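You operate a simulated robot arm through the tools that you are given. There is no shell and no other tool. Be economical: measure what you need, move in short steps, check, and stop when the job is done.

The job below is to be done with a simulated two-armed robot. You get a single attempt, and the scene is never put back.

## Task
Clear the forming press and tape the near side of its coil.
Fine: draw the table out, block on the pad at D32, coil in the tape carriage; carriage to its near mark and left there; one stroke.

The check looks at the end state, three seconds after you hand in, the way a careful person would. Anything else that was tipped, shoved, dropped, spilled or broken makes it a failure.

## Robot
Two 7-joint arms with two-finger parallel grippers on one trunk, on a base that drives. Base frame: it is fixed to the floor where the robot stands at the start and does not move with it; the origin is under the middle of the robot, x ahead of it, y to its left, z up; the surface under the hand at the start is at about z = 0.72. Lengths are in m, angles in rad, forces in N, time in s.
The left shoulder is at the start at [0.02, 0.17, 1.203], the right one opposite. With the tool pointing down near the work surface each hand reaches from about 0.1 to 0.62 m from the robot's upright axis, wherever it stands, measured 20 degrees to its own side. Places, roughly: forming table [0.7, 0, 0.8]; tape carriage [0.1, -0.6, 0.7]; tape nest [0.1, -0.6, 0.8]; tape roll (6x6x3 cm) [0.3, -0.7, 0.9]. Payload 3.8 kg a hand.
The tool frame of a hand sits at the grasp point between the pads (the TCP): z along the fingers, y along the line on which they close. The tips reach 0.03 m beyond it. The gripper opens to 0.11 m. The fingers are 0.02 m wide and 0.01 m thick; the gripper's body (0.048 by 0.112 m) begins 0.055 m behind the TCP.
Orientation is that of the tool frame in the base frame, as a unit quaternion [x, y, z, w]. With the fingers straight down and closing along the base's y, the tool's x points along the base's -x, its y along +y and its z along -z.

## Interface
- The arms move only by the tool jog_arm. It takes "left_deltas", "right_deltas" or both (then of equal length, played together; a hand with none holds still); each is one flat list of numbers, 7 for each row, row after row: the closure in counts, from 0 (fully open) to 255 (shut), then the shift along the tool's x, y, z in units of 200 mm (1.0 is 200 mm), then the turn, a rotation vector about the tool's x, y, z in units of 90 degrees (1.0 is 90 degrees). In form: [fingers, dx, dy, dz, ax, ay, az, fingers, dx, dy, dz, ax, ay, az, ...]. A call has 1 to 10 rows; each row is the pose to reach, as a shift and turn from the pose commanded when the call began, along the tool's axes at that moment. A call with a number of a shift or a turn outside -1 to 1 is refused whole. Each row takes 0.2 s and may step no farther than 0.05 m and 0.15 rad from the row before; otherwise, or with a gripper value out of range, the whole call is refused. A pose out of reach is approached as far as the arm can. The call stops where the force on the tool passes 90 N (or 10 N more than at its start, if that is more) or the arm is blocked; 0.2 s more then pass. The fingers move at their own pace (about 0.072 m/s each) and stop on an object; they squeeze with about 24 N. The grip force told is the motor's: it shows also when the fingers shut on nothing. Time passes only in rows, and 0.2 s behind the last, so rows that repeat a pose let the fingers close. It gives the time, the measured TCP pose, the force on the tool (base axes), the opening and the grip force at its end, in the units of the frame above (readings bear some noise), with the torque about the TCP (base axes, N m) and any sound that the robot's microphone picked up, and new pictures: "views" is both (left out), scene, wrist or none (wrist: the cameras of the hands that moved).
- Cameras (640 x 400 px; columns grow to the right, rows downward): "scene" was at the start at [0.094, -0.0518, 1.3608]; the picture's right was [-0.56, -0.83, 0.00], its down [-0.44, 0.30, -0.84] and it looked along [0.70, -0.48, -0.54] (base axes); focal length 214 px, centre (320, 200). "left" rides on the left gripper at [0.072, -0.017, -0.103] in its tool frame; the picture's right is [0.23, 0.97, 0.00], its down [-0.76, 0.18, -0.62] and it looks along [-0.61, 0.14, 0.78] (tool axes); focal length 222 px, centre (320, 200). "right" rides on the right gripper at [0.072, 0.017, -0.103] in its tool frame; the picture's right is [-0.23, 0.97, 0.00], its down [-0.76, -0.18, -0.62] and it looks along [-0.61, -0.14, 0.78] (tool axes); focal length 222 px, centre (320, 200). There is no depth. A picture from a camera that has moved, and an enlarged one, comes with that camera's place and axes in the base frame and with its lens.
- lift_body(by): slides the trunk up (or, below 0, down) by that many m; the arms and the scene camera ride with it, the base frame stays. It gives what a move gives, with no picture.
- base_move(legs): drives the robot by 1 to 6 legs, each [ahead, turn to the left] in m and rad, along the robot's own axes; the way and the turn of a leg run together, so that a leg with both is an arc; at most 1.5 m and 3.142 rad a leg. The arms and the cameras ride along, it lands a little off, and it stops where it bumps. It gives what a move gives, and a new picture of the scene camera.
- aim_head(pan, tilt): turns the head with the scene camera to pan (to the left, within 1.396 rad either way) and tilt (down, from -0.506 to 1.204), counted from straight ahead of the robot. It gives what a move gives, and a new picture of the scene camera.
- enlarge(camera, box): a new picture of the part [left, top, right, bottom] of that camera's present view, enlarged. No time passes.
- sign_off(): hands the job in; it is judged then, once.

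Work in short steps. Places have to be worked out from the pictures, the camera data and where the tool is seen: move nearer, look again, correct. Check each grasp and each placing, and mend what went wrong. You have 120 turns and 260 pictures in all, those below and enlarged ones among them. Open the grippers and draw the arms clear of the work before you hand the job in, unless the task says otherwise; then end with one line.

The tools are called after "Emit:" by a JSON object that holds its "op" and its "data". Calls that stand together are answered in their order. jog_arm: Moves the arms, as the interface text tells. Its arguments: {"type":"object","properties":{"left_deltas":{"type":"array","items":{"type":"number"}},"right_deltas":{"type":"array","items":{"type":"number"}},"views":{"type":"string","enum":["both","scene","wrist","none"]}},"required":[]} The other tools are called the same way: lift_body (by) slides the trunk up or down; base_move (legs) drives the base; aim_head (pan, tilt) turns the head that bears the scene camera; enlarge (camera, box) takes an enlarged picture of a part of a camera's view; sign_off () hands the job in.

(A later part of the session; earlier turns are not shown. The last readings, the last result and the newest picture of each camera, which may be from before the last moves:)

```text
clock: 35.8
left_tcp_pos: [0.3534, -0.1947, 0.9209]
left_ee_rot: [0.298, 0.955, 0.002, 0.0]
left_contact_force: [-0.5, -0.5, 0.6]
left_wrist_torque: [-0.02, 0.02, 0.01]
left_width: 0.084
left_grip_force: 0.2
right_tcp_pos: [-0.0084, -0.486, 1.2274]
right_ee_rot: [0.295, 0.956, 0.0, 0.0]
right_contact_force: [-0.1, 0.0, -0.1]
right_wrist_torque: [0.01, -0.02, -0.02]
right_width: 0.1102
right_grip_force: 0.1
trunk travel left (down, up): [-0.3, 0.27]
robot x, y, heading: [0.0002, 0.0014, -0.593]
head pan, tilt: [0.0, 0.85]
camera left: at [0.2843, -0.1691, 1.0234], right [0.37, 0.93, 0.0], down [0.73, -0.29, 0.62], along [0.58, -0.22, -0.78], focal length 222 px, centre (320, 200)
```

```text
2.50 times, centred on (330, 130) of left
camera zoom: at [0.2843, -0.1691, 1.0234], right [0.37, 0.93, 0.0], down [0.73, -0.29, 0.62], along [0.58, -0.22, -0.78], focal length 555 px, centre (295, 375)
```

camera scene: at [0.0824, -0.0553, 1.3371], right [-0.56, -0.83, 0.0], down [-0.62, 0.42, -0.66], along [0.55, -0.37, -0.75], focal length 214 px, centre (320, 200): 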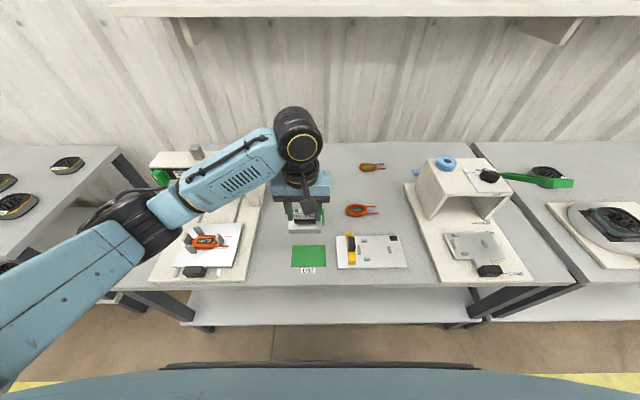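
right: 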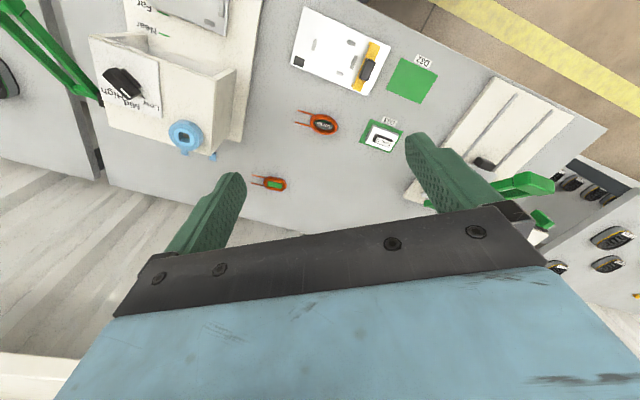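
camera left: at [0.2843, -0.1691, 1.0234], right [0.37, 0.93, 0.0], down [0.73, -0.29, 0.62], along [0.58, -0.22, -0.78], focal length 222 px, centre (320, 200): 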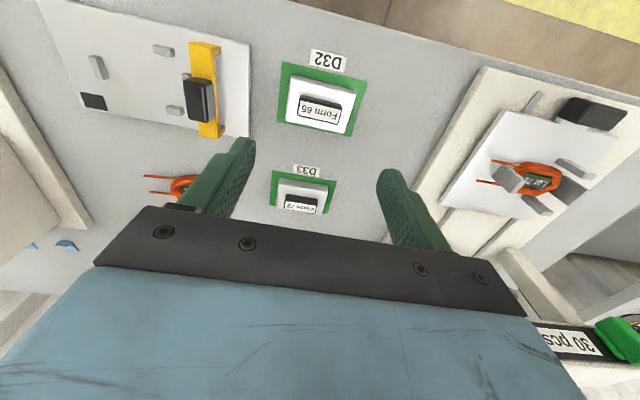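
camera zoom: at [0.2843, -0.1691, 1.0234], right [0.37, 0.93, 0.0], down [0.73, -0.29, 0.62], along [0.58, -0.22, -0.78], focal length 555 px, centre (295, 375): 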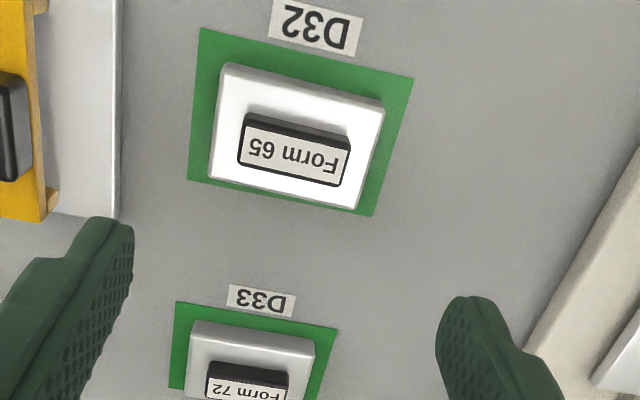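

D32 placing looks centred. Now back to the press with the hand well in front of the lever, then turn the tool 90° so it closes along f for the coil.

Emit:
{"op": "jog_arm", "data": {"left_deltas": [0, 0.2, 0, 0, 0, 0, 0, 0, 0.4, 0, 0, 0, 0, 0, 0, 0.45, 0.2, -0.1, 0, 0, 0, 0, 0.45, 0.4, -0.1, 0, 0, 0, 0, 0.45, 0.6, -0.1, 0, 0, 0, 0, 0.45, 0.8, -0.1, 0, 0, 0, 0, 0.45, 1.0, -0.1, 0, 0, 0], "views": "none"}}

Emit:
{"op": "jog_arm", "data": {"left_deltas": [0, 0, 0.1, 0, 0, 0, 0.095, 0, 0, 0.2, 0, 0, 0, 0.19, 0, 0, 0.3, 0, 0, 0, 0.285, 0, 0, 0.4, 0, 0, 0, 0.38, 0, 0, 0.5, 0, 0, 0, 0.475, 0, 0, 0.55, 0, 0, 0, 0.57, 0, 0, 0.55, 0, 0, 0, 0.665, 0, 0, 0.55, 0, 0, 0, 0.76, 0, 0, 0.55, 0, 0, 0, 0.855, 0, 0, 0.55, 0, 0, 0, 0.95], "views": "both"}}

Emit:
{"op": "enlarge", "data": {"camera": "scene", "box": [160, 190, 260, 280]}}

```text
clock: 37.4
left_tcp_pos: [0.3939, 0.0214, 0.9373]
left_ee_rot: [0.298, 0.955, 0.001, -0.001]
left_contact_force: [-0.2, -0.4, 0.3]
left_wrist_torque: [0.04, 0.03, -0.01]
left_width: 0.11
left_grip_force: 0.0
right_tcp_pos: [-0.0091, -0.4854, 1.2289]
right_ee_rot: [0.295, 0.955, 0.0, 0.0]
right_contact_force: [-0.4, 0.2, -0.2]
right_wrist_torque: [0.0, -0.02, -0.01]
right_width: 0.1097
right_grip_force: 0.1
trunk travel left (down, up): [-0.3, 0.27]
robot x, y, heading: [0.0001, 0.0011, -0.595]
head pan, tilt: [0.0, 0.85]
```

```text
clock: 39.6
left_tcp_pos: [0.456, 0.1099, 0.9374]
left_ee_rot: [0.867, 0.499, 0.0, -0.001]
left_contact_force: [0.6, 0.1, -0.2]
left_wrist_torque: [-0.01, 0.04, 0.02]
left_width: 0.11
left_grip_force: 0.0
right_tcp_pos: [-0.0086, -0.4851, 1.2294]
right_ee_rot: [0.295, 0.956, 0.001, 0.0]
right_contact_force: [-0.3, 0.8, 0.4]
right_wrist_torque: [0.01, -0.01, 0.0]
right_width: 0.11
right_grip_force: 0.2
trunk travel left (down, up): [-0.3, 0.27]
robot x, y, heading: [0.0025, 0.0064, -0.591]
head pan, tilt: [0.0, 0.85]
camera scene: at [0.0819, -0.0552, 1.3371], right [-0.56, -0.83, 0.0], down [-0.62, 0.42, -0.66], along [0.55, -0.37, -0.75], focal length 214 px, centre (320, 200)
camera left: at [0.479, 0.1808, 1.0415], right [0.96, -0.29, 0.0], down [-0.23, -0.75, 0.62], along [-0.18, -0.59, -0.78], focal length 222 px, centre (320, 200)
```

scene: 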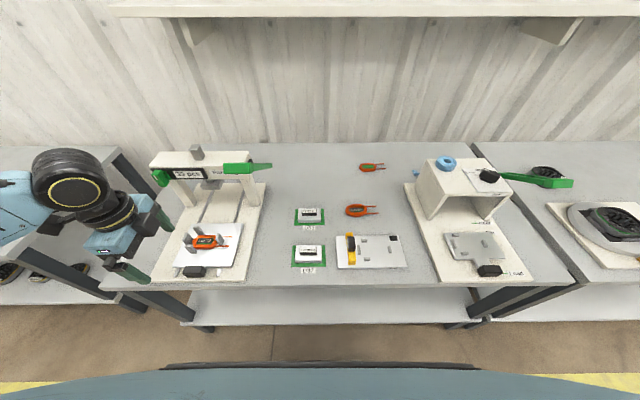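
left: 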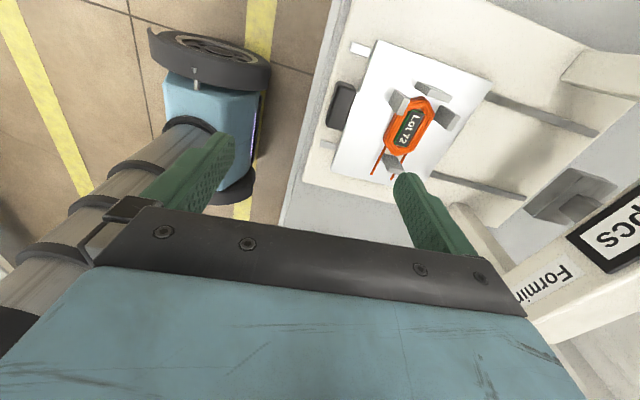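

```text
4.44 times, centred on (210, 235) of scene
camera zoom: at [0.0819, -0.0552, 1.3371], right [-0.56, -0.83, 0.0], down [-0.62, 0.42, -0.66], along [0.55, -0.37, -0.75], focal length 953 px, centre (809, 44)
```

zoom: 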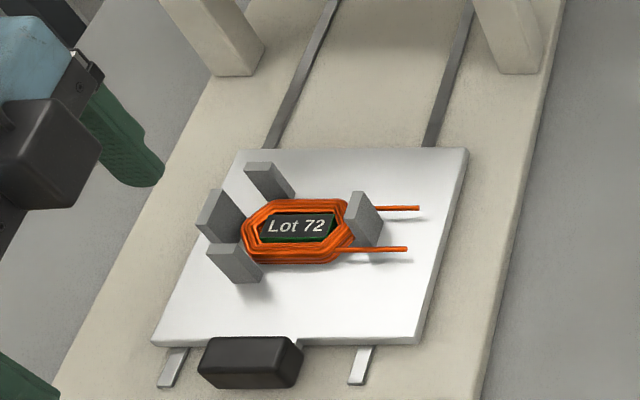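

The coil is undisturbed, at about f 0.42, l 0.351. I finish the 90° turn, then hover at l 0.339 (clear of the left posts).

Emit:
{"op": "jog_arm", "data": {"left_deltas": [0, 0, 0, 0, 0, 0, 0.05], "views": "none"}}

Emit:
{"op": "jog_arm", "data": {"left_deltas": [0, -0.02, 0.18, 0, 0, 0, 0, 0, -0.05, 0.36, 0, 0, 0, 0, 0, -0.05, 0.53, 0.05, 0, 0, 0, 0, -0.05, 0.53, 0.2, 0, 0, 0], "views": "both"}}

Emit:
{"op": "enlarge", "data": {"camera": "left", "box": [200, 50, 440, 210]}}

Emit:
{"op": "enlarge", "data": {"camera": "scene", "box": [160, 190, 260, 280]}}

```text
clock: 40.0
left_tcp_pos: [0.4563, 0.1094, 0.9382]
left_ee_rot: [0.886, 0.464, -0.001, 0.0]
left_contact_force: [0.1, 0.2, 0.3]
left_wrist_torque: [0.01, 0.0, 0.01]
left_width: 0.11
left_grip_force: 0.0
right_tcp_pos: [-0.0089, -0.486, 1.2274]
right_ee_rot: [0.295, 0.955, 0.0, 0.0]
right_contact_force: [-0.2, 0.4, -0.3]
right_wrist_torque: [0.02, -0.03, 0.03]
right_width: 0.11
right_grip_force: 0.1
trunk travel left (down, up): [-0.3, 0.27]
robot x, y, heading: [0.0004, 0.0044, -0.59]
head pan, tilt: [0.0, 0.85]
```

```text
clock: 41.0
left_tcp_pos: [0.5387, 0.0396, 0.899]
left_ee_rot: [0.885, 0.465, 0.0, -0.001]
left_contact_force: [0.5, -0.5, 0.6]
left_wrist_torque: [0.0, -0.01, 0.04]
left_width: 0.1101
left_grip_force: 0.1
right_tcp_pos: [-0.0086, -0.4855, 1.2285]
right_ee_rot: [0.295, 0.955, 0.0, 0.0]
right_contact_force: [0.4, -0.3, -0.2]
right_wrist_torque: [-0.02, 0.0, -0.03]
right_width: 0.11
right_grip_force: 0.1
trunk travel left (down, up): [-0.3, 0.27]
robot x, y, heading: [-0.0012, 0.0039, -0.595]
head pan, tilt: [0.0, 0.85]
camera scene: at [0.0817, -0.0546, 1.3371], right [-0.56, -0.83, 0.0], down [-0.62, 0.42, -0.66], along [0.55, -0.37, -0.75], focal length 214 px, centre (320, 200)
camera left: at [0.566, 0.1087, 1.0021], right [0.93, -0.37, 0.0], down [-0.29, -0.73, 0.62], along [-0.23, -0.58, -0.78], focal length 222 px, centre (320, 200)
```

scene: 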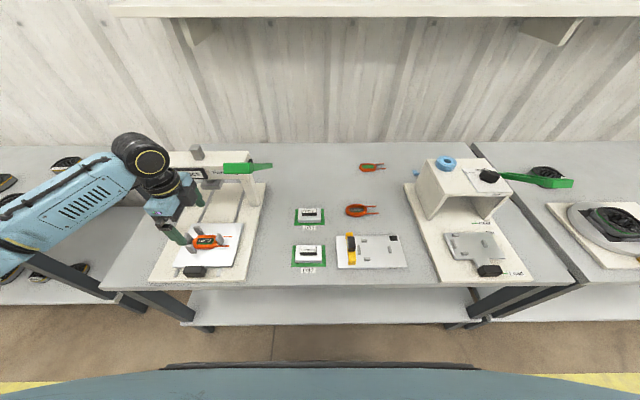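
left: 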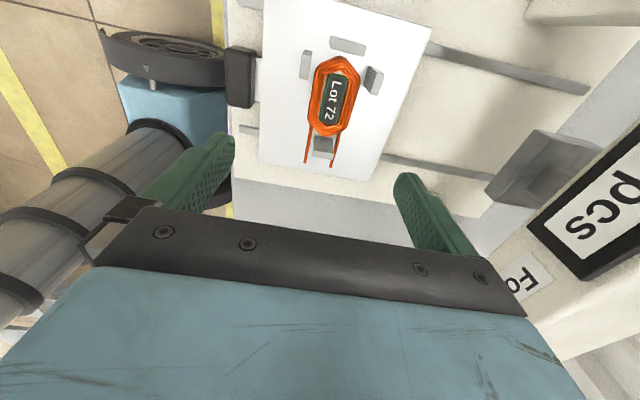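

```text
2.50 times, centred on (320, 130) of left
camera zoom: at [0.566, 0.1087, 1.0021], right [0.93, -0.37, 0.0], down [-0.29, -0.73, 0.62], along [-0.23, -0.58, -0.78], focal length 555 px, centre (320, 375)
```

zoom: 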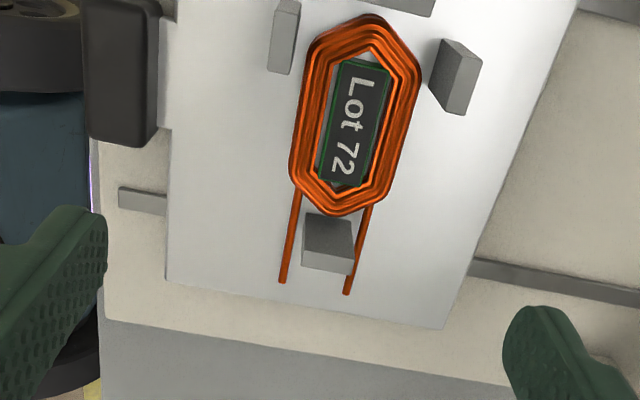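

```text
4.44 times, centred on (210, 235) of scene
camera zoom: at [0.0817, -0.0546, 1.3371], right [-0.56, -0.83, 0.0], down [-0.62, 0.42, -0.66], along [0.55, -0.37, -0.75], focal length 953 px, centre (809, 44)
```

zoom: 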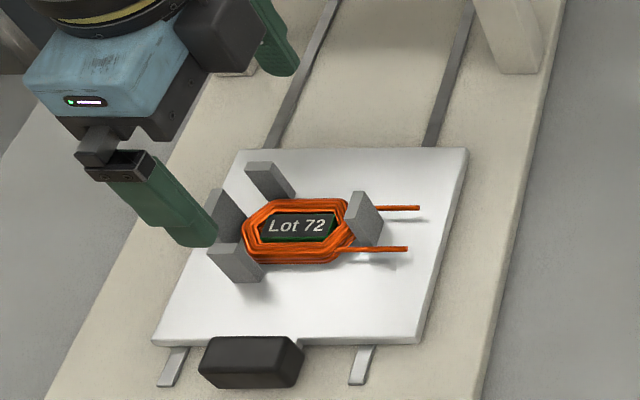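

Coil centreline is ~1 cm to +f of TCP in this view. Shift +7 mm and lower to z≈0.83, then re-check.

Emit:
{"op": "jog_arm", "data": {"left_deltas": [0, 0.01, 0.035, 0.17, 0, 0, 0, 0, 0.01, 0.035, 0.34, 0, 0, 0], "views": "wrist"}}

Emit:
{"op": "enlarge", "data": {"camera": "left", "box": [200, 50, 440, 210]}}

Emit:
{"op": "enlarge", "data": {"camera": "scene", "box": [160, 190, 260, 280]}}

```text
clock: 41.6
left_tcp_pos: [0.5443, 0.0404, 0.8305]
left_ee_rot: [0.885, 0.465, 0.001, -0.002]
left_contact_force: [-0.1, 0.2, -0.2]
left_wrist_torque: [-0.01, -0.01, -0.03]
left_width: 0.1101
left_grip_force: 0.1
right_tcp_pos: [-0.0084, -0.487, 1.229]
right_ee_rot: [0.295, 0.955, 0.0, 0.0]
right_contact_force: [-0.6, -0.9, -0.2]
right_wrist_torque: [0.04, -0.01, 0.0]
right_width: 0.11
right_grip_force: 0.1
trunk travel left (down, up): [-0.3, 0.27]
robot x, y, heading: [0.0026, -0.0007, -0.598]
head pan, tilt: [0.0, 0.85]
camera left: at [0.5719, 0.1079, 0.9336], right [0.93, -0.37, 0.0], down [-0.29, -0.73, 0.62], along [-0.23, -0.58, -0.78], focal length 222 px, centre (320, 200)
```

left: 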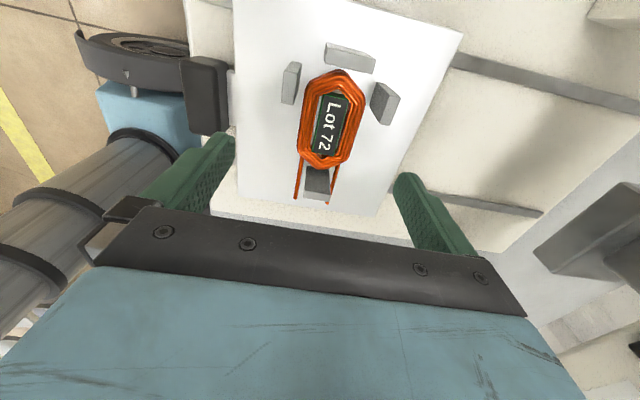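

```text
2.50 times, centred on (320, 130) of left
camera zoom: at [0.5719, 0.1079, 0.9336], right [0.93, -0.37, 0.0], down [-0.29, -0.73, 0.62], along [-0.23, -0.58, -0.78], focal length 555 px, centre (320, 375)
```

zoom: 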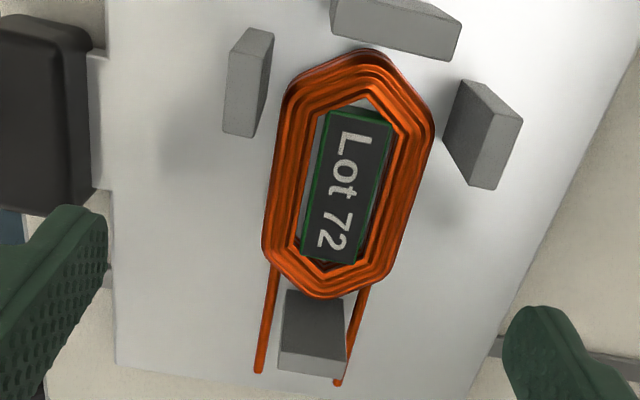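

```text
4.44 times, centred on (210, 235) of scene
camera zoom: at [0.0819, -0.0551, 1.3371], right [-0.56, -0.83, 0.0], down [-0.62, 0.42, -0.66], along [0.55, -0.37, -0.75], focal length 953 px, centre (809, 44)
```

zoom: 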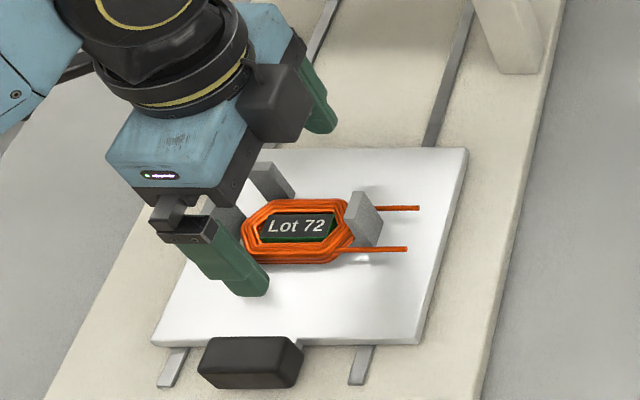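

Nearly aligned (3 mm off). Lower to tips near the table, TCP z≈0.792.

Emit:
{"op": "jog_arm", "data": {"left_deltas": [0, 0.012, 0.014, 0.1, 0, 0, 0, 0, 0.012, 0.014, 0.19, 0, 0, 0], "views": "none"}}

Emit:
{"op": "enlarge", "data": {"camera": "left", "box": [200, 50, 440, 210]}}

Emit:
{"op": "enlarge", "data": {"camera": "scene", "box": [160, 190, 260, 280]}}

```text
clock: 42.2
left_tcp_pos: [0.5471, 0.0384, 0.7927]
left_ee_rot: [0.886, 0.464, 0.0, -0.001]
left_contact_force: [-0.7, 0.6, 0.0]
left_wrist_torque: [0.01, 0.03, -0.01]
left_width: 0.11
left_grip_force: 0.1
right_tcp_pos: [-0.0091, -0.4873, 1.2273]
right_ee_rot: [0.295, 0.956, 0.001, 0.001]
right_contact_force: [0.4, -0.3, 0.1]
right_wrist_torque: [0.02, -0.02, -0.02]
right_width: 0.1101
right_grip_force: 0.1
trunk travel left (down, up): [-0.3, 0.27]
robot x, y, heading: [-0.0015, 0.0033, -0.595]
head pan, tilt: [0.0, 0.85]
```

```text
2.50 times, centred on (320, 130) of left
camera zoom: at [0.5754, 0.1071, 0.8957], right [0.93, -0.37, 0.0], down [-0.29, -0.73, 0.62], along [-0.23, -0.58, -0.78], focal length 555 px, centre (320, 375)
```

zoom: 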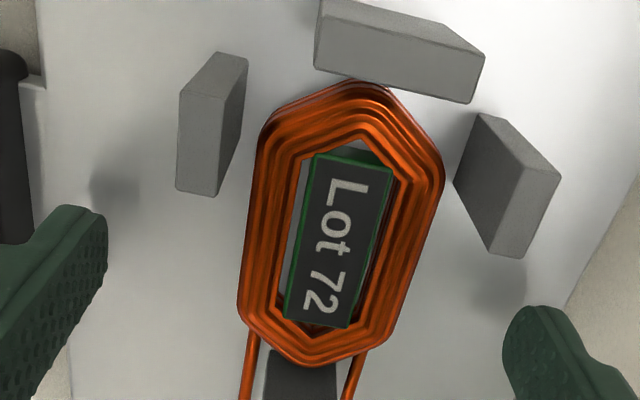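

```text
4.44 times, centred on (210, 235) of scene
camera zoom: at [0.0818, -0.0551, 1.3371], right [-0.56, -0.83, 0.0], down [-0.62, 0.42, -0.66], along [0.55, -0.37, -0.75], focal length 953 px, centre (809, 44)
```

zoom: 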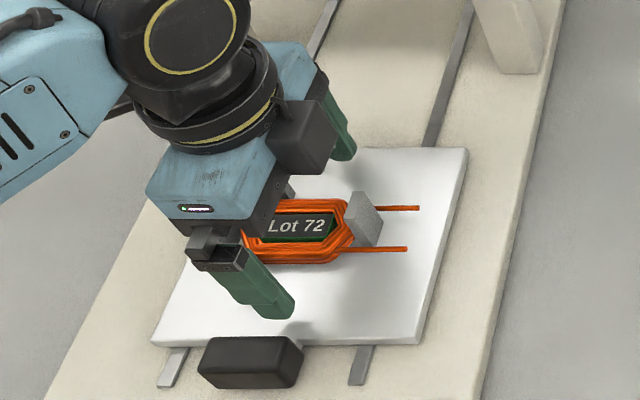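

The far post would overlap the finger's path by ~6 mm; shift 8 mm toward -l first, then lower slightly.

Emit:
{"op": "jog_arm", "data": {"left_deltas": [0, -0.042, 0.008, 0, 0, 0, 0, 0, -0.042, 0.008, 0.02, 0, 0, 0], "views": "none"}}

Emit:
{"op": "enlarge", "data": {"camera": "left", "box": [180, 60, 460, 240]}}

```text
clock: 42.8
left_tcp_pos: [0.5439, 0.0313, 0.7882]
left_ee_rot: [0.885, 0.465, 0.0, -0.002]
left_contact_force: [-0.2, 0.4, -1.2]
left_wrist_torque: [0.0, 0.0, 0.02]
left_width: 0.11
left_grip_force: 0.0
right_tcp_pos: [-0.0084, -0.4863, 1.2268]
right_ee_rot: [0.295, 0.955, -0.001, 0.0]
right_contact_force: [-0.4, 0.1, 0.2]
right_wrist_torque: [0.02, -0.02, 0.01]
right_width: 0.1101
right_grip_force: 0.1
trunk travel left (down, up): [-0.3, 0.27]
robot x, y, heading: [0.0026, 0.0021, -0.593]
head pan, tilt: [0.0, 0.85]
```

```text
2.22 times, centred on (320, 150) of left
camera zoom: at [0.5727, 0.1005, 0.8917], right [0.93, -0.37, 0.0], down [-0.29, -0.73, 0.62], along [-0.23, -0.58, -0.78], focal length 494 px, centre (320, 311)
```

zoom: 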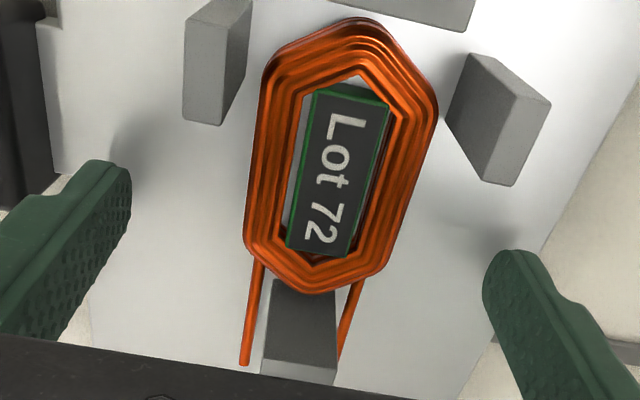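

Clear now. Closing on the coil.

Emit:
{"op": "jog_arm", "data": {"left_deltas": [80, 0, 0, 0, 0, 0, 0, 140, 0, 0, 0, 0, 0, 0, 200, 0, 0, 0, 0, 0, 0, 220, 0, 0, 0, 0, 0, 0, 220, 0, 0, 0, 0, 0, 0], "views": "none"}}

Emit:
{"op": "enlarge", "data": {"camera": "left", "box": [180, 60, 460, 240]}}

Emit:
{"op": "enlarge", "data": {"camera": "scene", "box": [160, 190, 260, 280]}}

```text
clock: 44.0
left_tcp_pos: [0.5447, 0.0318, 0.7874]
left_ee_rot: [0.886, 0.464, 0.0, 0.0]
left_contact_force: [0.0, 0.6, 0.1]
left_wrist_torque: [0.04, -0.01, -0.04]
left_width: 0.0484
left_grip_force: 24.4
right_tcp_pos: [-0.009, -0.4868, 1.2291]
right_ee_rot: [0.295, 0.956, 0.0, 0.0]
right_contact_force: [-0.2, 0.5, 0.2]
right_wrist_torque: [0.0, 0.0, 0.04]
right_width: 0.1101
right_grip_force: 0.0
trunk travel left (down, up): [-0.3, 0.27]
robot x, y, heading: [-0.0023, 0.0049, -0.59]
head pan, tilt: [0.0, 0.85]
```

```text
2.22 times, centred on (320, 150) of left
camera zoom: at [0.5727, 0.1004, 0.8917], right [0.93, -0.37, 0.0], down [-0.29, -0.73, 0.62], along [-0.23, -0.58, -0.78], focal length 494 px, centre (320, 311)
```

zoom: 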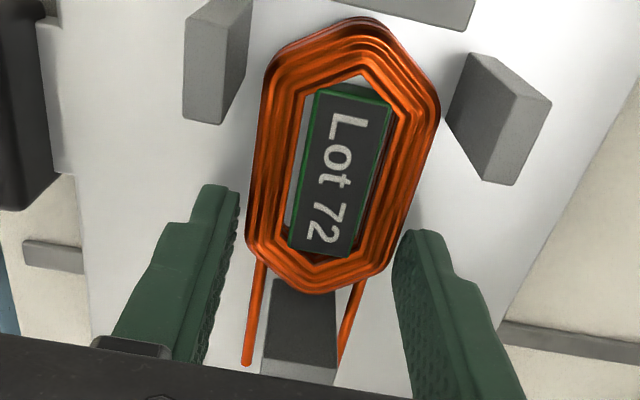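

```text
4.44 times, centred on (210, 235) of scene
camera zoom: at [0.0819, -0.0551, 1.3371], right [-0.56, -0.83, 0.0], down [-0.62, 0.42, -0.66], along [0.55, -0.37, -0.75], focal length 953 px, centre (809, 44)
```

zoom: 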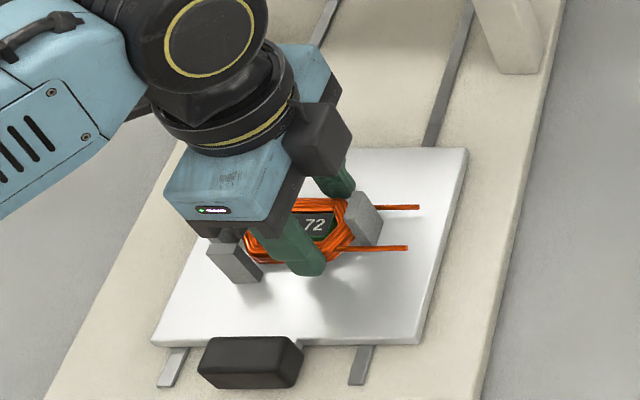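

Gripped at 48 mm. Lift straight up past the posts and check.

Emit:
{"op": "jog_arm", "data": {"left_deltas": [220, 0, 0, -0.05, 0, 0, 0, 220, 0, 0, -0.12, 0, 0, 0, 220, 0, 0, -0.25, 0, 0, 0, 220, 0, 0, -0.4, 0, 0, 0], "views": "none"}}

Emit:
{"op": "enlarge", "data": {"camera": "left", "box": [180, 60, 460, 240]}}

Emit:
{"op": "enlarge", "data": {"camera": "scene", "box": [140, 140, 280, 290]}}

```text
clock: 45.0
left_tcp_pos: [0.5423, 0.03, 0.868]
left_ee_rot: [0.885, 0.465, 0.001, -0.002]
left_contact_force: [-0.7, 0.6, -1.5]
left_wrist_torque: [0.02, -0.01, -0.03]
left_width: 0.0487
left_grip_force: 23.5
right_tcp_pos: [-0.0091, -0.4854, 1.2278]
right_ee_rot: [0.295, 0.955, 0.0, -0.001]
right_contact_force: [0.0, 0.5, 0.2]
right_wrist_torque: [0.01, 0.0, -0.02]
right_width: 0.1097
right_grip_force: 0.1
trunk travel left (down, up): [-0.3, 0.27]
robot x, y, heading: [0.0034, 0.0023, -0.595]
head pan, tilt: [0.0, 0.85]
```

```text
2.22 times, centred on (320, 150) of left
camera zoom: at [0.5709, 0.0986, 0.971], right [0.93, -0.37, 0.0], down [-0.29, -0.73, 0.62], along [-0.23, -0.58, -0.78], focal length 494 px, centre (320, 311)
```

zoom: 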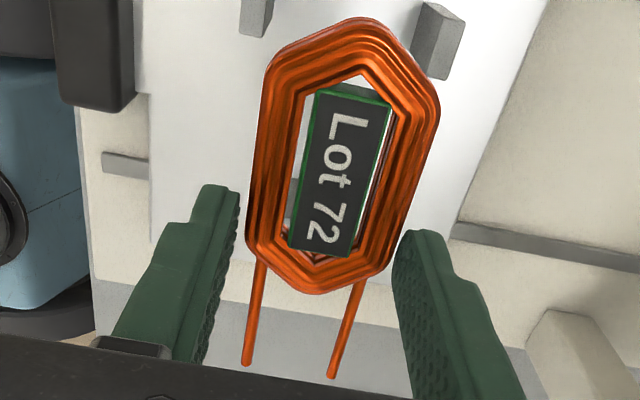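

```text
2.67 times, centred on (210, 215) of scene
camera zoom: at [0.0818, -0.0552, 1.3371], right [-0.56, -0.83, 0.0], down [-0.62, 0.42, -0.66], along [0.55, -0.37, -0.75], focal length 572 px, centre (613, 160)
```

zoom: 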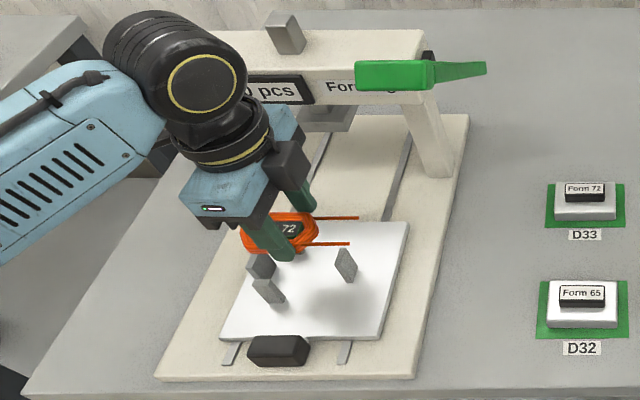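

Coil is held firmly. Retract toward me and raise before driving.

Emit:
{"op": "jog_arm", "data": {"left_deltas": [220, 0, -0.2, -0.05, 0, 0, 0, 220, 0, -0.4, -0.15, 0, 0, 0, 220, 0, -0.6, -0.25, 0, 0, 0, 220, 0, -0.8, -0.4, 0, 0, 0, 220, -0.15, -0.9, -0.55, 0, 0, 0, 220, -0.3, -0.95, -0.7, 0, 0, 0, 220, -0.45, -0.95, -0.85, 0, 0, 0], "views": "scene"}}

```text
clock: 46.6
left_tcp_pos: [0.3563, 0.0523, 1.0429]
left_ee_rot: [0.885, 0.465, 0.0, -0.003]
left_contact_force: [-0.6, -0.6, -1.6]
left_wrist_torque: [-0.04, 0.01, 0.01]
left_width: 0.0485
left_grip_force: 24.0
left hand out of reach, approached as far as the arm can: row 5, 6, 7
right_tcp_pos: [-0.0089, -0.487, 1.2276]
right_ee_rot: [0.296, 0.955, 0.001, -0.001]
right_contact_force: [-0.5, -0.8, -1.2]
right_wrist_torque: [0.01, -0.04, -0.01]
right_width: 0.1101
right_grip_force: 0.0
trunk travel left (down, up): [-0.3, 0.27]
robot x, y, heading: [-0.0031, -0.0014, -0.594]
head pan, tilt: [0.0, 0.85]
camera scene: at [0.0815, -0.0564, 1.3371], right [-0.56, -0.83, 0.0], down [-0.62, 0.42, -0.66], along [0.55, -0.37, -0.75], focal length 214 px, centre (320, 200)
```

scene: 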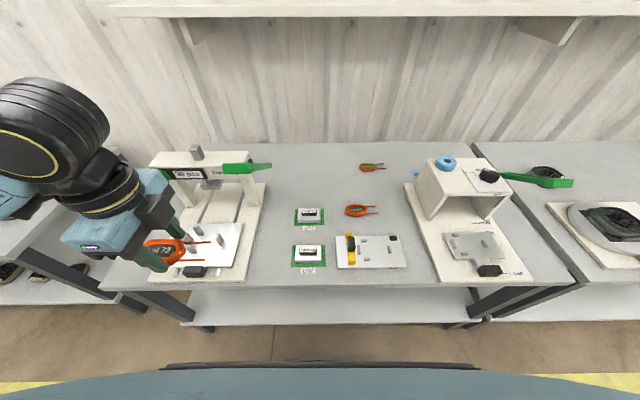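

Clear. Now drive: quarter turn right, along the bench 0.45 m, quarter turn back.

Emit:
{"op": "base_move", "data": {"legs": [[0, -1.571], [0.45, 0], [0, 1.562]]}}

```text
clock: 57.1
left_tcp_pos: [0.0976, -0.3022, 1.0427]
left_ee_rot: [0.877, 0.481, -0.001, -0.002]
left_contact_force: [-0.5, 0.0, -1.4]
left_wrist_torque: [-0.02, -0.01, 0.02]
left_width: 0.0488
left_grip_force: 23.9
right_tcp_pos: [-0.25, -0.8543, 1.2284]
right_ee_rot: [0.279, 0.96, 0.0, 0.0]
right_contact_force: [-0.6, -0.6, 0.2]
right_wrist_torque: [0.01, 0.05, -0.02]
right_width: 0.1097
right_grip_force: 0.0
trunk travel left (down, up): [-0.3, 0.27]
robot x, y, heading: [-0.2597, -0.3673, -0.56]
head pan, tilt: [0.0, 0.85]
camera scene: at [-0.1745, -0.42, 1.3371], right [-0.53, -0.85, 0.0], down [-0.64, 0.4, -0.66], along [0.56, -0.35, -0.75], focal length 214 px, centre (320, 200)
```

scene: 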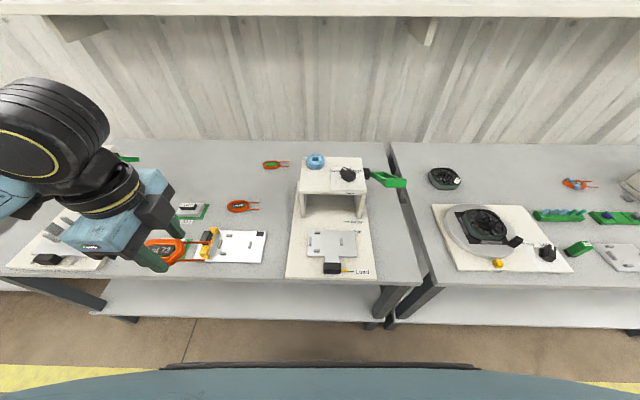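

Position is good (l≈-0.45). Small turn to square up, then inspect the tape station.

Emit:
{"op": "base_move", "data": {"legs": [[0, -0.042]]}}

Emit:
{"op": "enlarge", "data": {"camera": "scene", "box": [270, 145, 420, 290]}}

Emit:
{"op": "enlarge", "data": {"camera": "scene", "box": [290, 210, 390, 290]}}

Emit:
{"op": "enlarge", "data": {"camera": "scene", "box": [310, 145, 420, 205]}}

```text
clock: 57.9
left_tcp_pos: [0.0992, -0.3176, 1.0423]
left_ee_rot: [0.887, 0.462, 0.0, -0.003]
left_contact_force: [0.2, 0.4, -1.1]
left_wrist_torque: [-0.02, 0.04, 0.04]
left_width: 0.0488
left_grip_force: 23.8
right_tcp_pos: [-0.2714, -0.8542, 1.2288]
right_ee_rot: [0.298, 0.955, 0.001, 0.0]
right_contact_force: [0.4, -0.5, -0.2]
right_wrist_torque: [-0.03, -0.01, 0.01]
right_width: 0.1097
right_grip_force: 0.0
trunk travel left (down, up): [-0.3, 0.27]
robot x, y, heading: [-0.2546, -0.3656, -0.598]
head pan, tilt: [0.0, 0.85]
camera scene: at [-0.1771, -0.4237, 1.3371], right [-0.56, -0.83, 0.0], down [-0.62, 0.42, -0.66], along [0.54, -0.37, -0.75], focal length 214 px, centre (320, 200)
```

scene: 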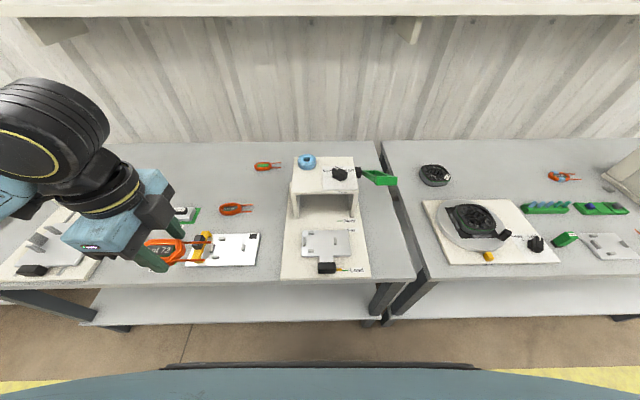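

```text
2.76 times, centred on (345, 218) of scene
camera zoom: at [-0.1771, -0.4237, 1.3371], right [-0.56, -0.83, 0.0], down [-0.62, 0.42, -0.66], along [0.54, -0.37, -0.75], focal length 592 px, centre (251, 152)
```

zoom: 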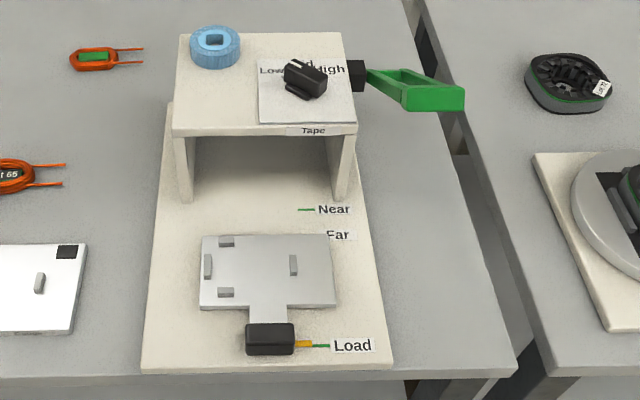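

```text
5.00 times, centred on (340, 250) of scene
camera zoom: at [-0.1771, -0.4237, 1.3371], right [-0.56, -0.83, 0.0], down [-0.62, 0.42, -0.66], along [0.54, -0.37, -0.75], focal length 1072 px, centre (220, -50)
```

zoom: 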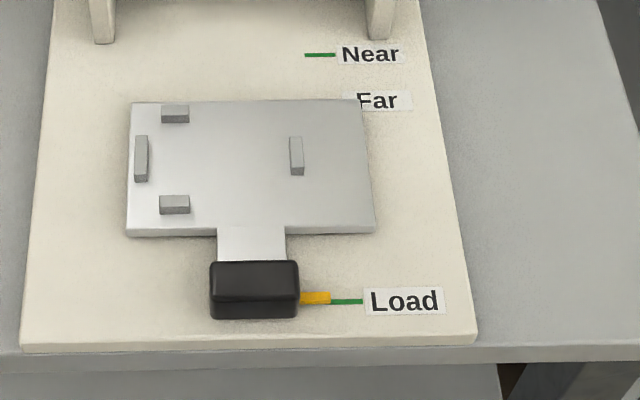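

```text
5.82 times, centred on (365, 175) of scene
camera zoom: at [-0.1771, -0.4237, 1.3371], right [-0.56, -0.83, 0.0], down [-0.62, 0.42, -0.66], along [0.54, -0.37, -0.75], focal length 1248 px, centre (58, 346)
```

zoom: 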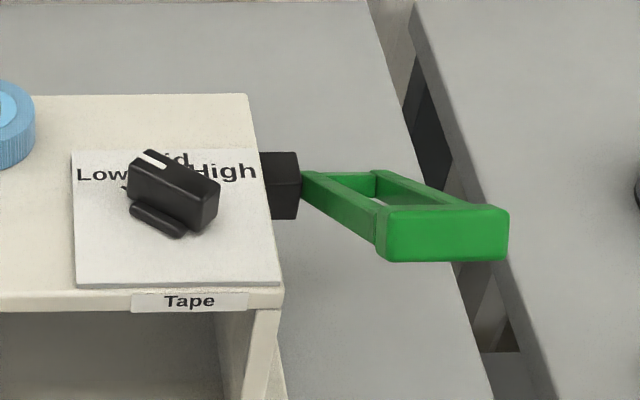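

Carriage is at Load with a yellow pointer; the nest has the same post layout as the press. Nest centre ≈ f 0.433, l -0.45. Bringing the coil over it, keeping high.

Emit:
{"op": "jog_arm", "data": {"left_deltas": [220, -0.2, 0, 0, 0, 0, 0, 220, -0.4, 0, 0, 0, 0, 0, 220, -0.6, 0, 0, 0, 0, 0, 220, -0.8, 0, 0, 0, 0, 0, 220, -1.0, 0, 0, 0, 0, 0], "views": "none"}}

Emit:
{"op": "jog_arm", "data": {"left_deltas": [220, -0.1, 0.15, 0.05, 0, 0, 0, 220, -0.2, 0.35, 0.1, 0, 0, 0, 220, -0.3, 0.55, 0.15, 0, 0, 0, 220, -0.3, 0.75, 0.25, 0, 0, 0, 220, -0.3, 0.8, 0.4, 0, 0, 0, 220, -0.3, 0.8, 0.55, 0, 0, 0], "views": "both"}}

Emit:
{"op": "enlarge", "data": {"camera": "left", "box": [180, 60, 460, 240]}}

```text
clock: 59.1
left_tcp_pos: [-0.0138, -0.4841, 1.0412]
left_ee_rot: [0.887, 0.462, 0.001, -0.003]
left_contact_force: [0.1, -0.2, -1.6]
left_wrist_torque: [-0.02, 0.02, -0.01]
left_width: 0.0485
left_grip_force: 24.2
right_tcp_pos: [-0.2701, -0.8558, 1.2281]
right_ee_rot: [0.298, 0.954, 0.001, -0.001]
right_contact_force: [-0.4, -0.4, -0.2]
right_wrist_torque: [0.05, 0.0, 0.03]
right_width: 0.1099
right_grip_force: 0.1
trunk travel left (down, up): [-0.3, 0.27]
robot x, y, heading: [-0.2552, -0.3642, -0.599]
head pan, tilt: [0.0, 0.85]
```

```text
clock: 60.5
left_tcp_pos: [0.0812, -0.6215, 0.9305]
left_ee_rot: [0.887, 0.461, -0.001, -0.002]
left_contact_force: [0.1, -0.4, -1.4]
left_wrist_torque: [-0.03, 0.04, 0.02]
left_width: 0.0486
left_grip_force: 23.6
right_tcp_pos: [-0.2701, -0.8541, 1.2271]
right_ee_rot: [0.297, 0.955, 0.0, -0.001]
right_contact_force: [0.1, 0.4, 0.6]
right_wrist_torque: [0.02, 0.0, -0.01]
right_width: 0.11
right_grip_force: 0.1
trunk travel left (down, up): [-0.3, 0.27]
robot x, y, heading: [-0.2555, -0.3686, -0.594]
head pan, tilt: [0.0, 0.85]
camera scene: at [-0.1767, -0.4235, 1.3371], right [-0.56, -0.83, 0.0], down [-0.62, 0.42, -0.66], along [0.54, -0.37, -0.75], focal length 214 px, centre (320, 200)
camera left: at [0.109, -0.5529, 1.0334], right [0.93, -0.37, -0.01], down [-0.29, -0.73, 0.62], along [-0.24, -0.58, -0.78], focal length 222 px, centre (320, 200)
```

scene: 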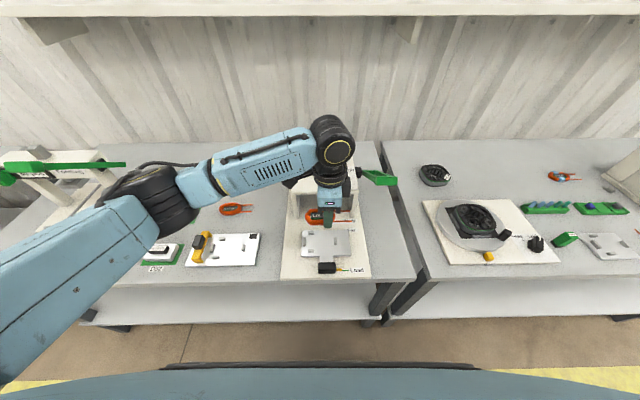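
left: 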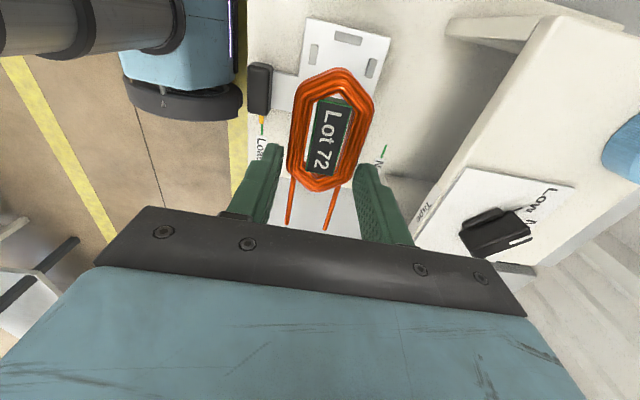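

```text
2.22 times, centred on (320, 150) of left
camera zoom: at [0.109, -0.5529, 1.0334], right [0.93, -0.37, -0.01], down [-0.29, -0.73, 0.62], along [-0.24, -0.58, -0.78], focal length 494 px, centre (320, 311)
```

zoom: 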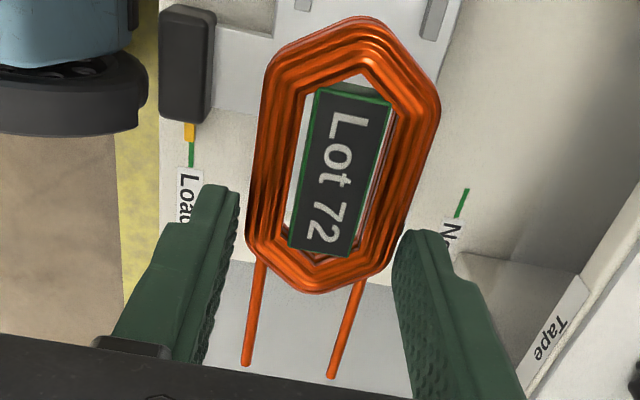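

From the wrist picture the nest wants TCP f≈0.430, l≈-0.461. Adjust and lower to z≈0.85.

Emit:
{"op": "jog_arm", "data": {"left_deltas": [220, 0.02, 0.055, 0.1, 0, 0, 0, 220, 0.02, 0.055, 0.25, 0, 0, 0, 220, 0.02, 0.055, 0.4, 0, 0, 0], "views": "wrist"}}

Emit:
{"op": "enlarge", "data": {"camera": "left", "box": [180, 60, 460, 240]}}

Emit:
{"op": "enlarge", "data": {"camera": "scene", "box": [280, 195, 380, 290]}}

```text
clock: 61.3
left_tcp_pos: [0.0946, -0.6235, 0.8502]
left_ee_rot: [0.887, 0.462, -0.001, -0.003]
left_contact_force: [0.1, -1.0, -2.1]
left_wrist_torque: [-0.02, -0.01, -0.03]
left_width: 0.0488
left_grip_force: 24.1
right_tcp_pos: [-0.2691, -0.855, 1.2273]
right_ee_rot: [0.298, 0.954, 0.001, -0.001]
right_contact_force: [1.0, -1.4, 1.1]
right_wrist_torque: [0.04, 0.04, 0.03]
right_width: 0.1098
right_grip_force: 0.0
trunk travel left (down, up): [-0.3, 0.27]
robot x, y, heading: [-0.2593, -0.3634, -0.597]
head pan, tilt: [0.0, 0.85]
camera left: at [0.1228, -0.5549, 0.9529], right [0.93, -0.37, 0.0], down [-0.29, -0.73, 0.62], along [-0.24, -0.58, -0.78], focal length 222 px, centre (320, 200)
```

left: 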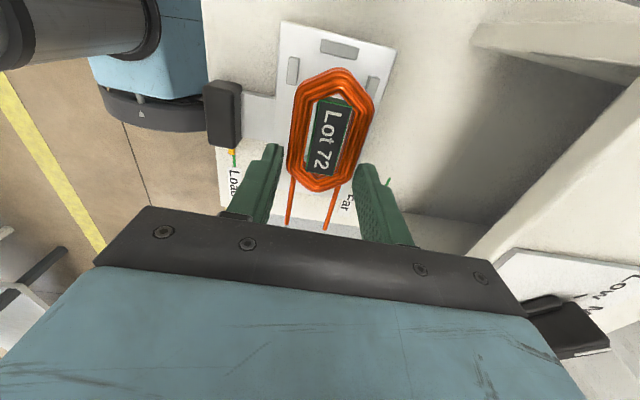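

```text
2.22 times, centred on (320, 150) of left
camera zoom: at [0.1228, -0.5549, 0.9529], right [0.93, -0.37, 0.0], down [-0.29, -0.73, 0.62], along [-0.24, -0.58, -0.78], focal length 494 px, centre (320, 311)
```

zoom: 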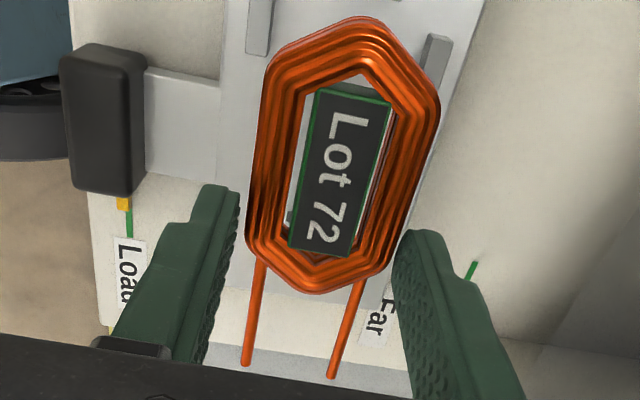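

```text
4.21 times, centred on (330, 242) of scene
camera zoom: at [-0.1767, -0.4236, 1.3371], right [-0.56, -0.83, 0.0], down [-0.62, 0.42, -0.66], along [0.54, -0.37, -0.75], focal length 903 px, centre (278, 21)
```

zoom: 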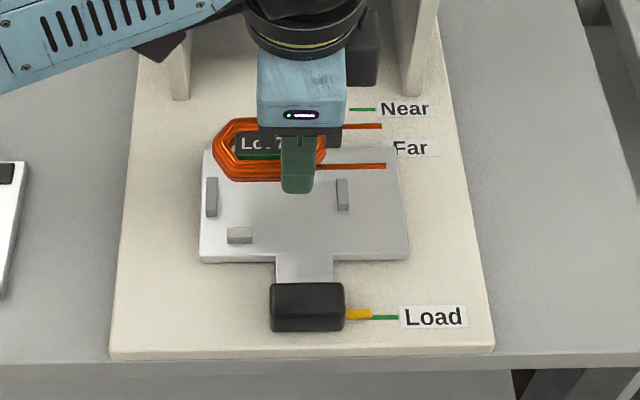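

Alignment holds. Lower to z≈0.80 and re-check against the posts.

Emit:
{"op": "jog_arm", "data": {"left_deltas": [220, 0.003, 0, 0.12, 0, 0, 0, 220, 0.003, 0, 0.23, 0, 0, 0], "views": "none"}}

Emit:
{"op": "enlarge", "data": {"camera": "left", "box": [180, 60, 460, 240]}}

Emit:
{"op": "enlarge", "data": {"camera": "scene", "box": [290, 205, 380, 285]}}

```text
clock: 61.9
left_tcp_pos: [0.0935, -0.6243, 0.8049]
left_ee_rot: [0.887, 0.461, 0.0, -0.003]
left_contact_force: [-0.2, -0.1, -1.4]
left_wrist_torque: [0.01, 0.0, 0.02]
left_width: 0.0487
left_grip_force: 24.0
right_tcp_pos: [-0.2712, -0.8536, 1.2277]
right_ee_rot: [0.298, 0.955, 0.0, 0.0]
right_contact_force: [0.0, 0.4, 0.4]
right_wrist_torque: [-0.01, 0.03, -0.02]
right_width: 0.1101
right_grip_force: 0.0
trunk travel left (down, up): [-0.3, 0.27]
robot x, y, heading: [-0.255, -0.3641, -0.599]
head pan, tilt: [0.0, 0.85]
```

```text
2.22 times, centred on (320, 150) of left
camera zoom: at [0.1227, -0.556, 0.9085], right [0.93, -0.37, -0.01], down [-0.29, -0.73, 0.62], along [-0.24, -0.58, -0.78], focal length 494 px, centre (320, 311)
```

zoom: 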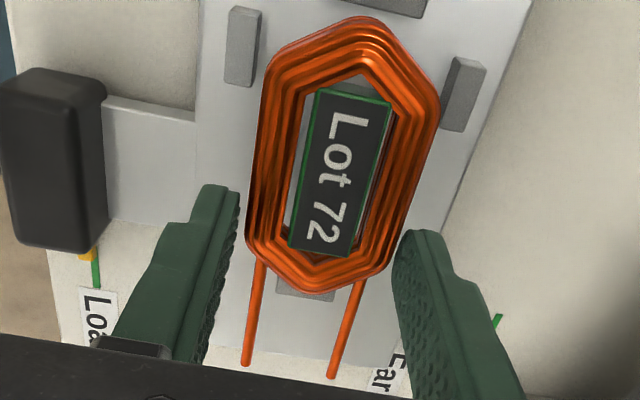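

```text
5.00 times, centred on (335, 245) of scene
camera zoom: at [-0.1768, -0.4236, 1.3371], right [-0.56, -0.83, 0.0], down [-0.62, 0.42, -0.66], along [0.54, -0.37, -0.75], focal length 1072 px, centre (245, -25)
```

zoom: 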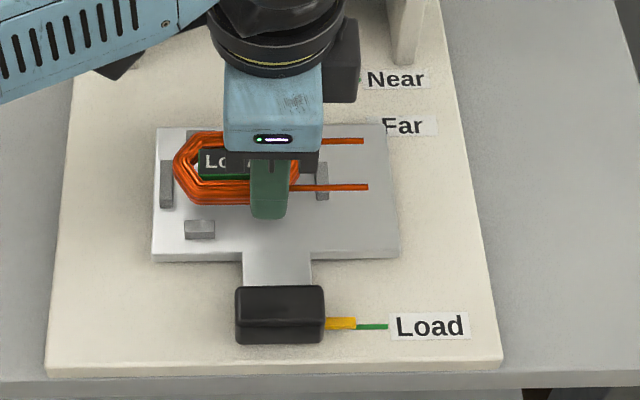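

Symmetric. Lower further in small steps.

Emit:
{"op": "jog_arm", "data": {"left_deltas": [220, 0, 0, 0.04, 0, 0, 0, 220, 0, 0, 0.075, 0, 0, 0], "views": "none"}}

Emit:
{"op": "enlarge", "data": {"camera": "left", "box": [180, 60, 460, 240]}}

Emit:
{"op": "enlarge", "data": {"camera": "scene", "box": [290, 205, 380, 285]}}

```text
clock: 62.5
left_tcp_pos: [0.0923, -0.6249, 0.7899]
left_ee_rot: [0.887, 0.462, -0.001, -0.002]
left_contact_force: [-2.4, -1.8, -1.2]
left_wrist_torque: [-0.1, 0.05, 0.03]
left_width: 0.0488
left_grip_force: 23.4
right_tcp_pos: [-0.2704, -0.8544, 1.2278]
right_ee_rot: [0.298, 0.954, 0.001, -0.001]
right_contact_force: [0.1, 0.7, 0.8]
right_wrist_torque: [-0.01, 0.01, 0.03]
right_width: 0.1099
right_grip_force: 0.0
trunk travel left (down, up): [-0.3, 0.27]
robot x, y, heading: [-0.2629, -0.37, -0.598]
head pan, tilt: [0.0, 0.85]
```

```text
2.22 times, centred on (320, 150) of left
camera zoom: at [0.1206, -0.5567, 0.8931], right [0.93, -0.37, -0.01], down [-0.29, -0.73, 0.62], along [-0.24, -0.58, -0.78], focal length 494 px, centre (320, 311)
```

zoom: 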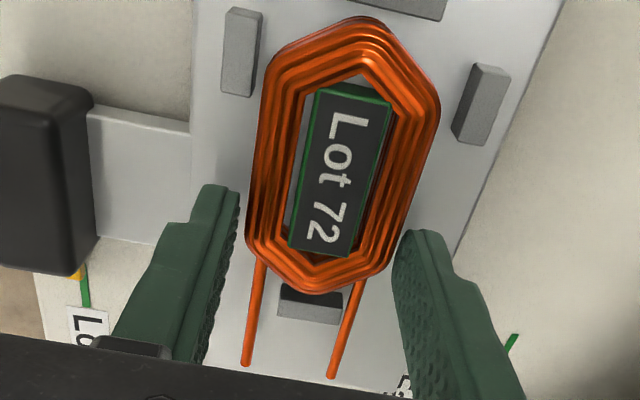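

```text
5.00 times, centred on (335, 245) of scene
camera zoom: at [-0.1769, -0.4237, 1.3371], right [-0.57, -0.82, 0.0], down [-0.62, 0.42, -0.66], along [0.54, -0.37, -0.75], focal length 1072 px, centre (245, -25)
```

zoom: 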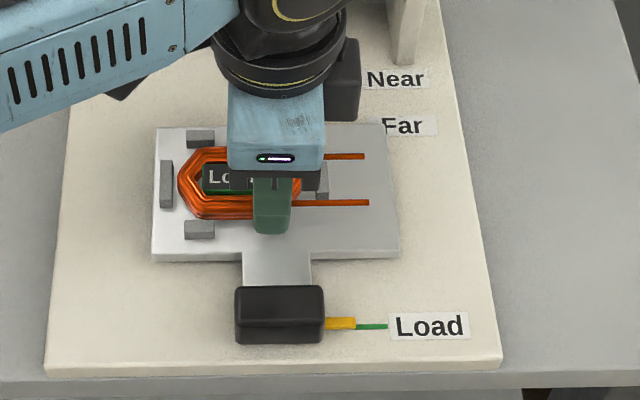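

Symmetric in f; shift 2 mm toward -l and go on down.

Emit:
{"op": "jog_arm", "data": {"left_deltas": [220, -0.01, 0, 0.0, 0, 0, 0, 220, -0.01, 0, 0.03, 0, 0, 0, 220, -0.01, 0, 0.055, 0, 0, 0], "views": "none"}}

Emit:
{"op": "enlarge", "data": {"camera": "left", "box": [180, 60, 460, 240]}}

Emit:
{"op": "enlarge", "data": {"camera": "scene", "box": [305, 215, 365, 270]}}

```text
clock: 63.3
left_tcp_pos: [0.0919, -0.6268, 0.7825]
left_ee_rot: [0.887, 0.462, -0.001, 0.0]
left_contact_force: [2.3, 0.7, 23.3]
left_wrist_torque: [0.22, -0.05, 0.09]
left_width: 0.0487
left_grip_force: 24.1
right_tcp_pos: [-0.2718, -0.8542, 1.2291]
right_ee_rot: [0.299, 0.954, 0.001, 0.0]
right_contact_force: [0.0, -0.5, -0.4]
right_wrist_torque: [0.03, -0.01, -0.01]
right_width: 0.1101
right_grip_force: 0.0
trunk travel left (down, up): [-0.3, 0.27]
robot x, y, heading: [-0.2555, -0.3676, -0.603]
head pan, tilt: [0.0, 0.85]
```

```text
2.22 times, centred on (320, 150) of left
camera zoom: at [0.119, -0.5586, 0.885], right [0.93, -0.37, 0.0], down [-0.29, -0.72, 0.62], along [-0.23, -0.58, -0.78], focal length 494 px, centre (320, 311)
```

zoom: 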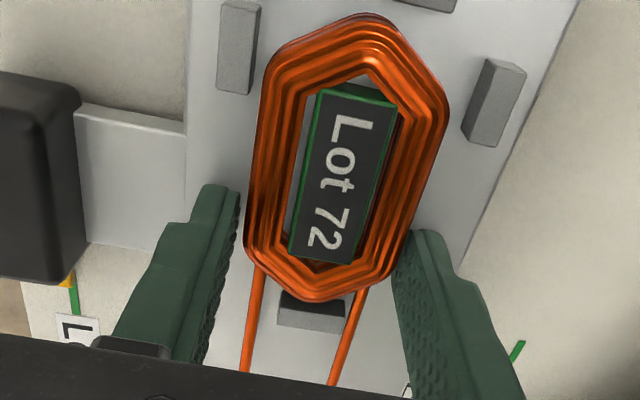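

```text
7.27 times, centred on (335, 242) of scene
camera zoom: at [-0.178, -0.4226, 1.3374], right [-0.56, -0.83, 0.0], down [-0.62, 0.42, -0.66], along [0.55, -0.37, -0.75], focal length 1560 px, centre (211, -109)
```

zoom: 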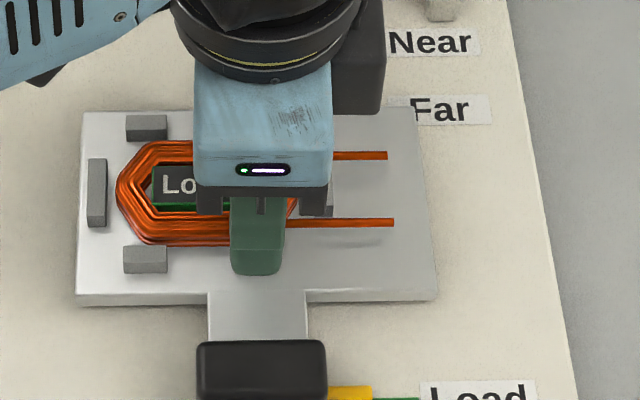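

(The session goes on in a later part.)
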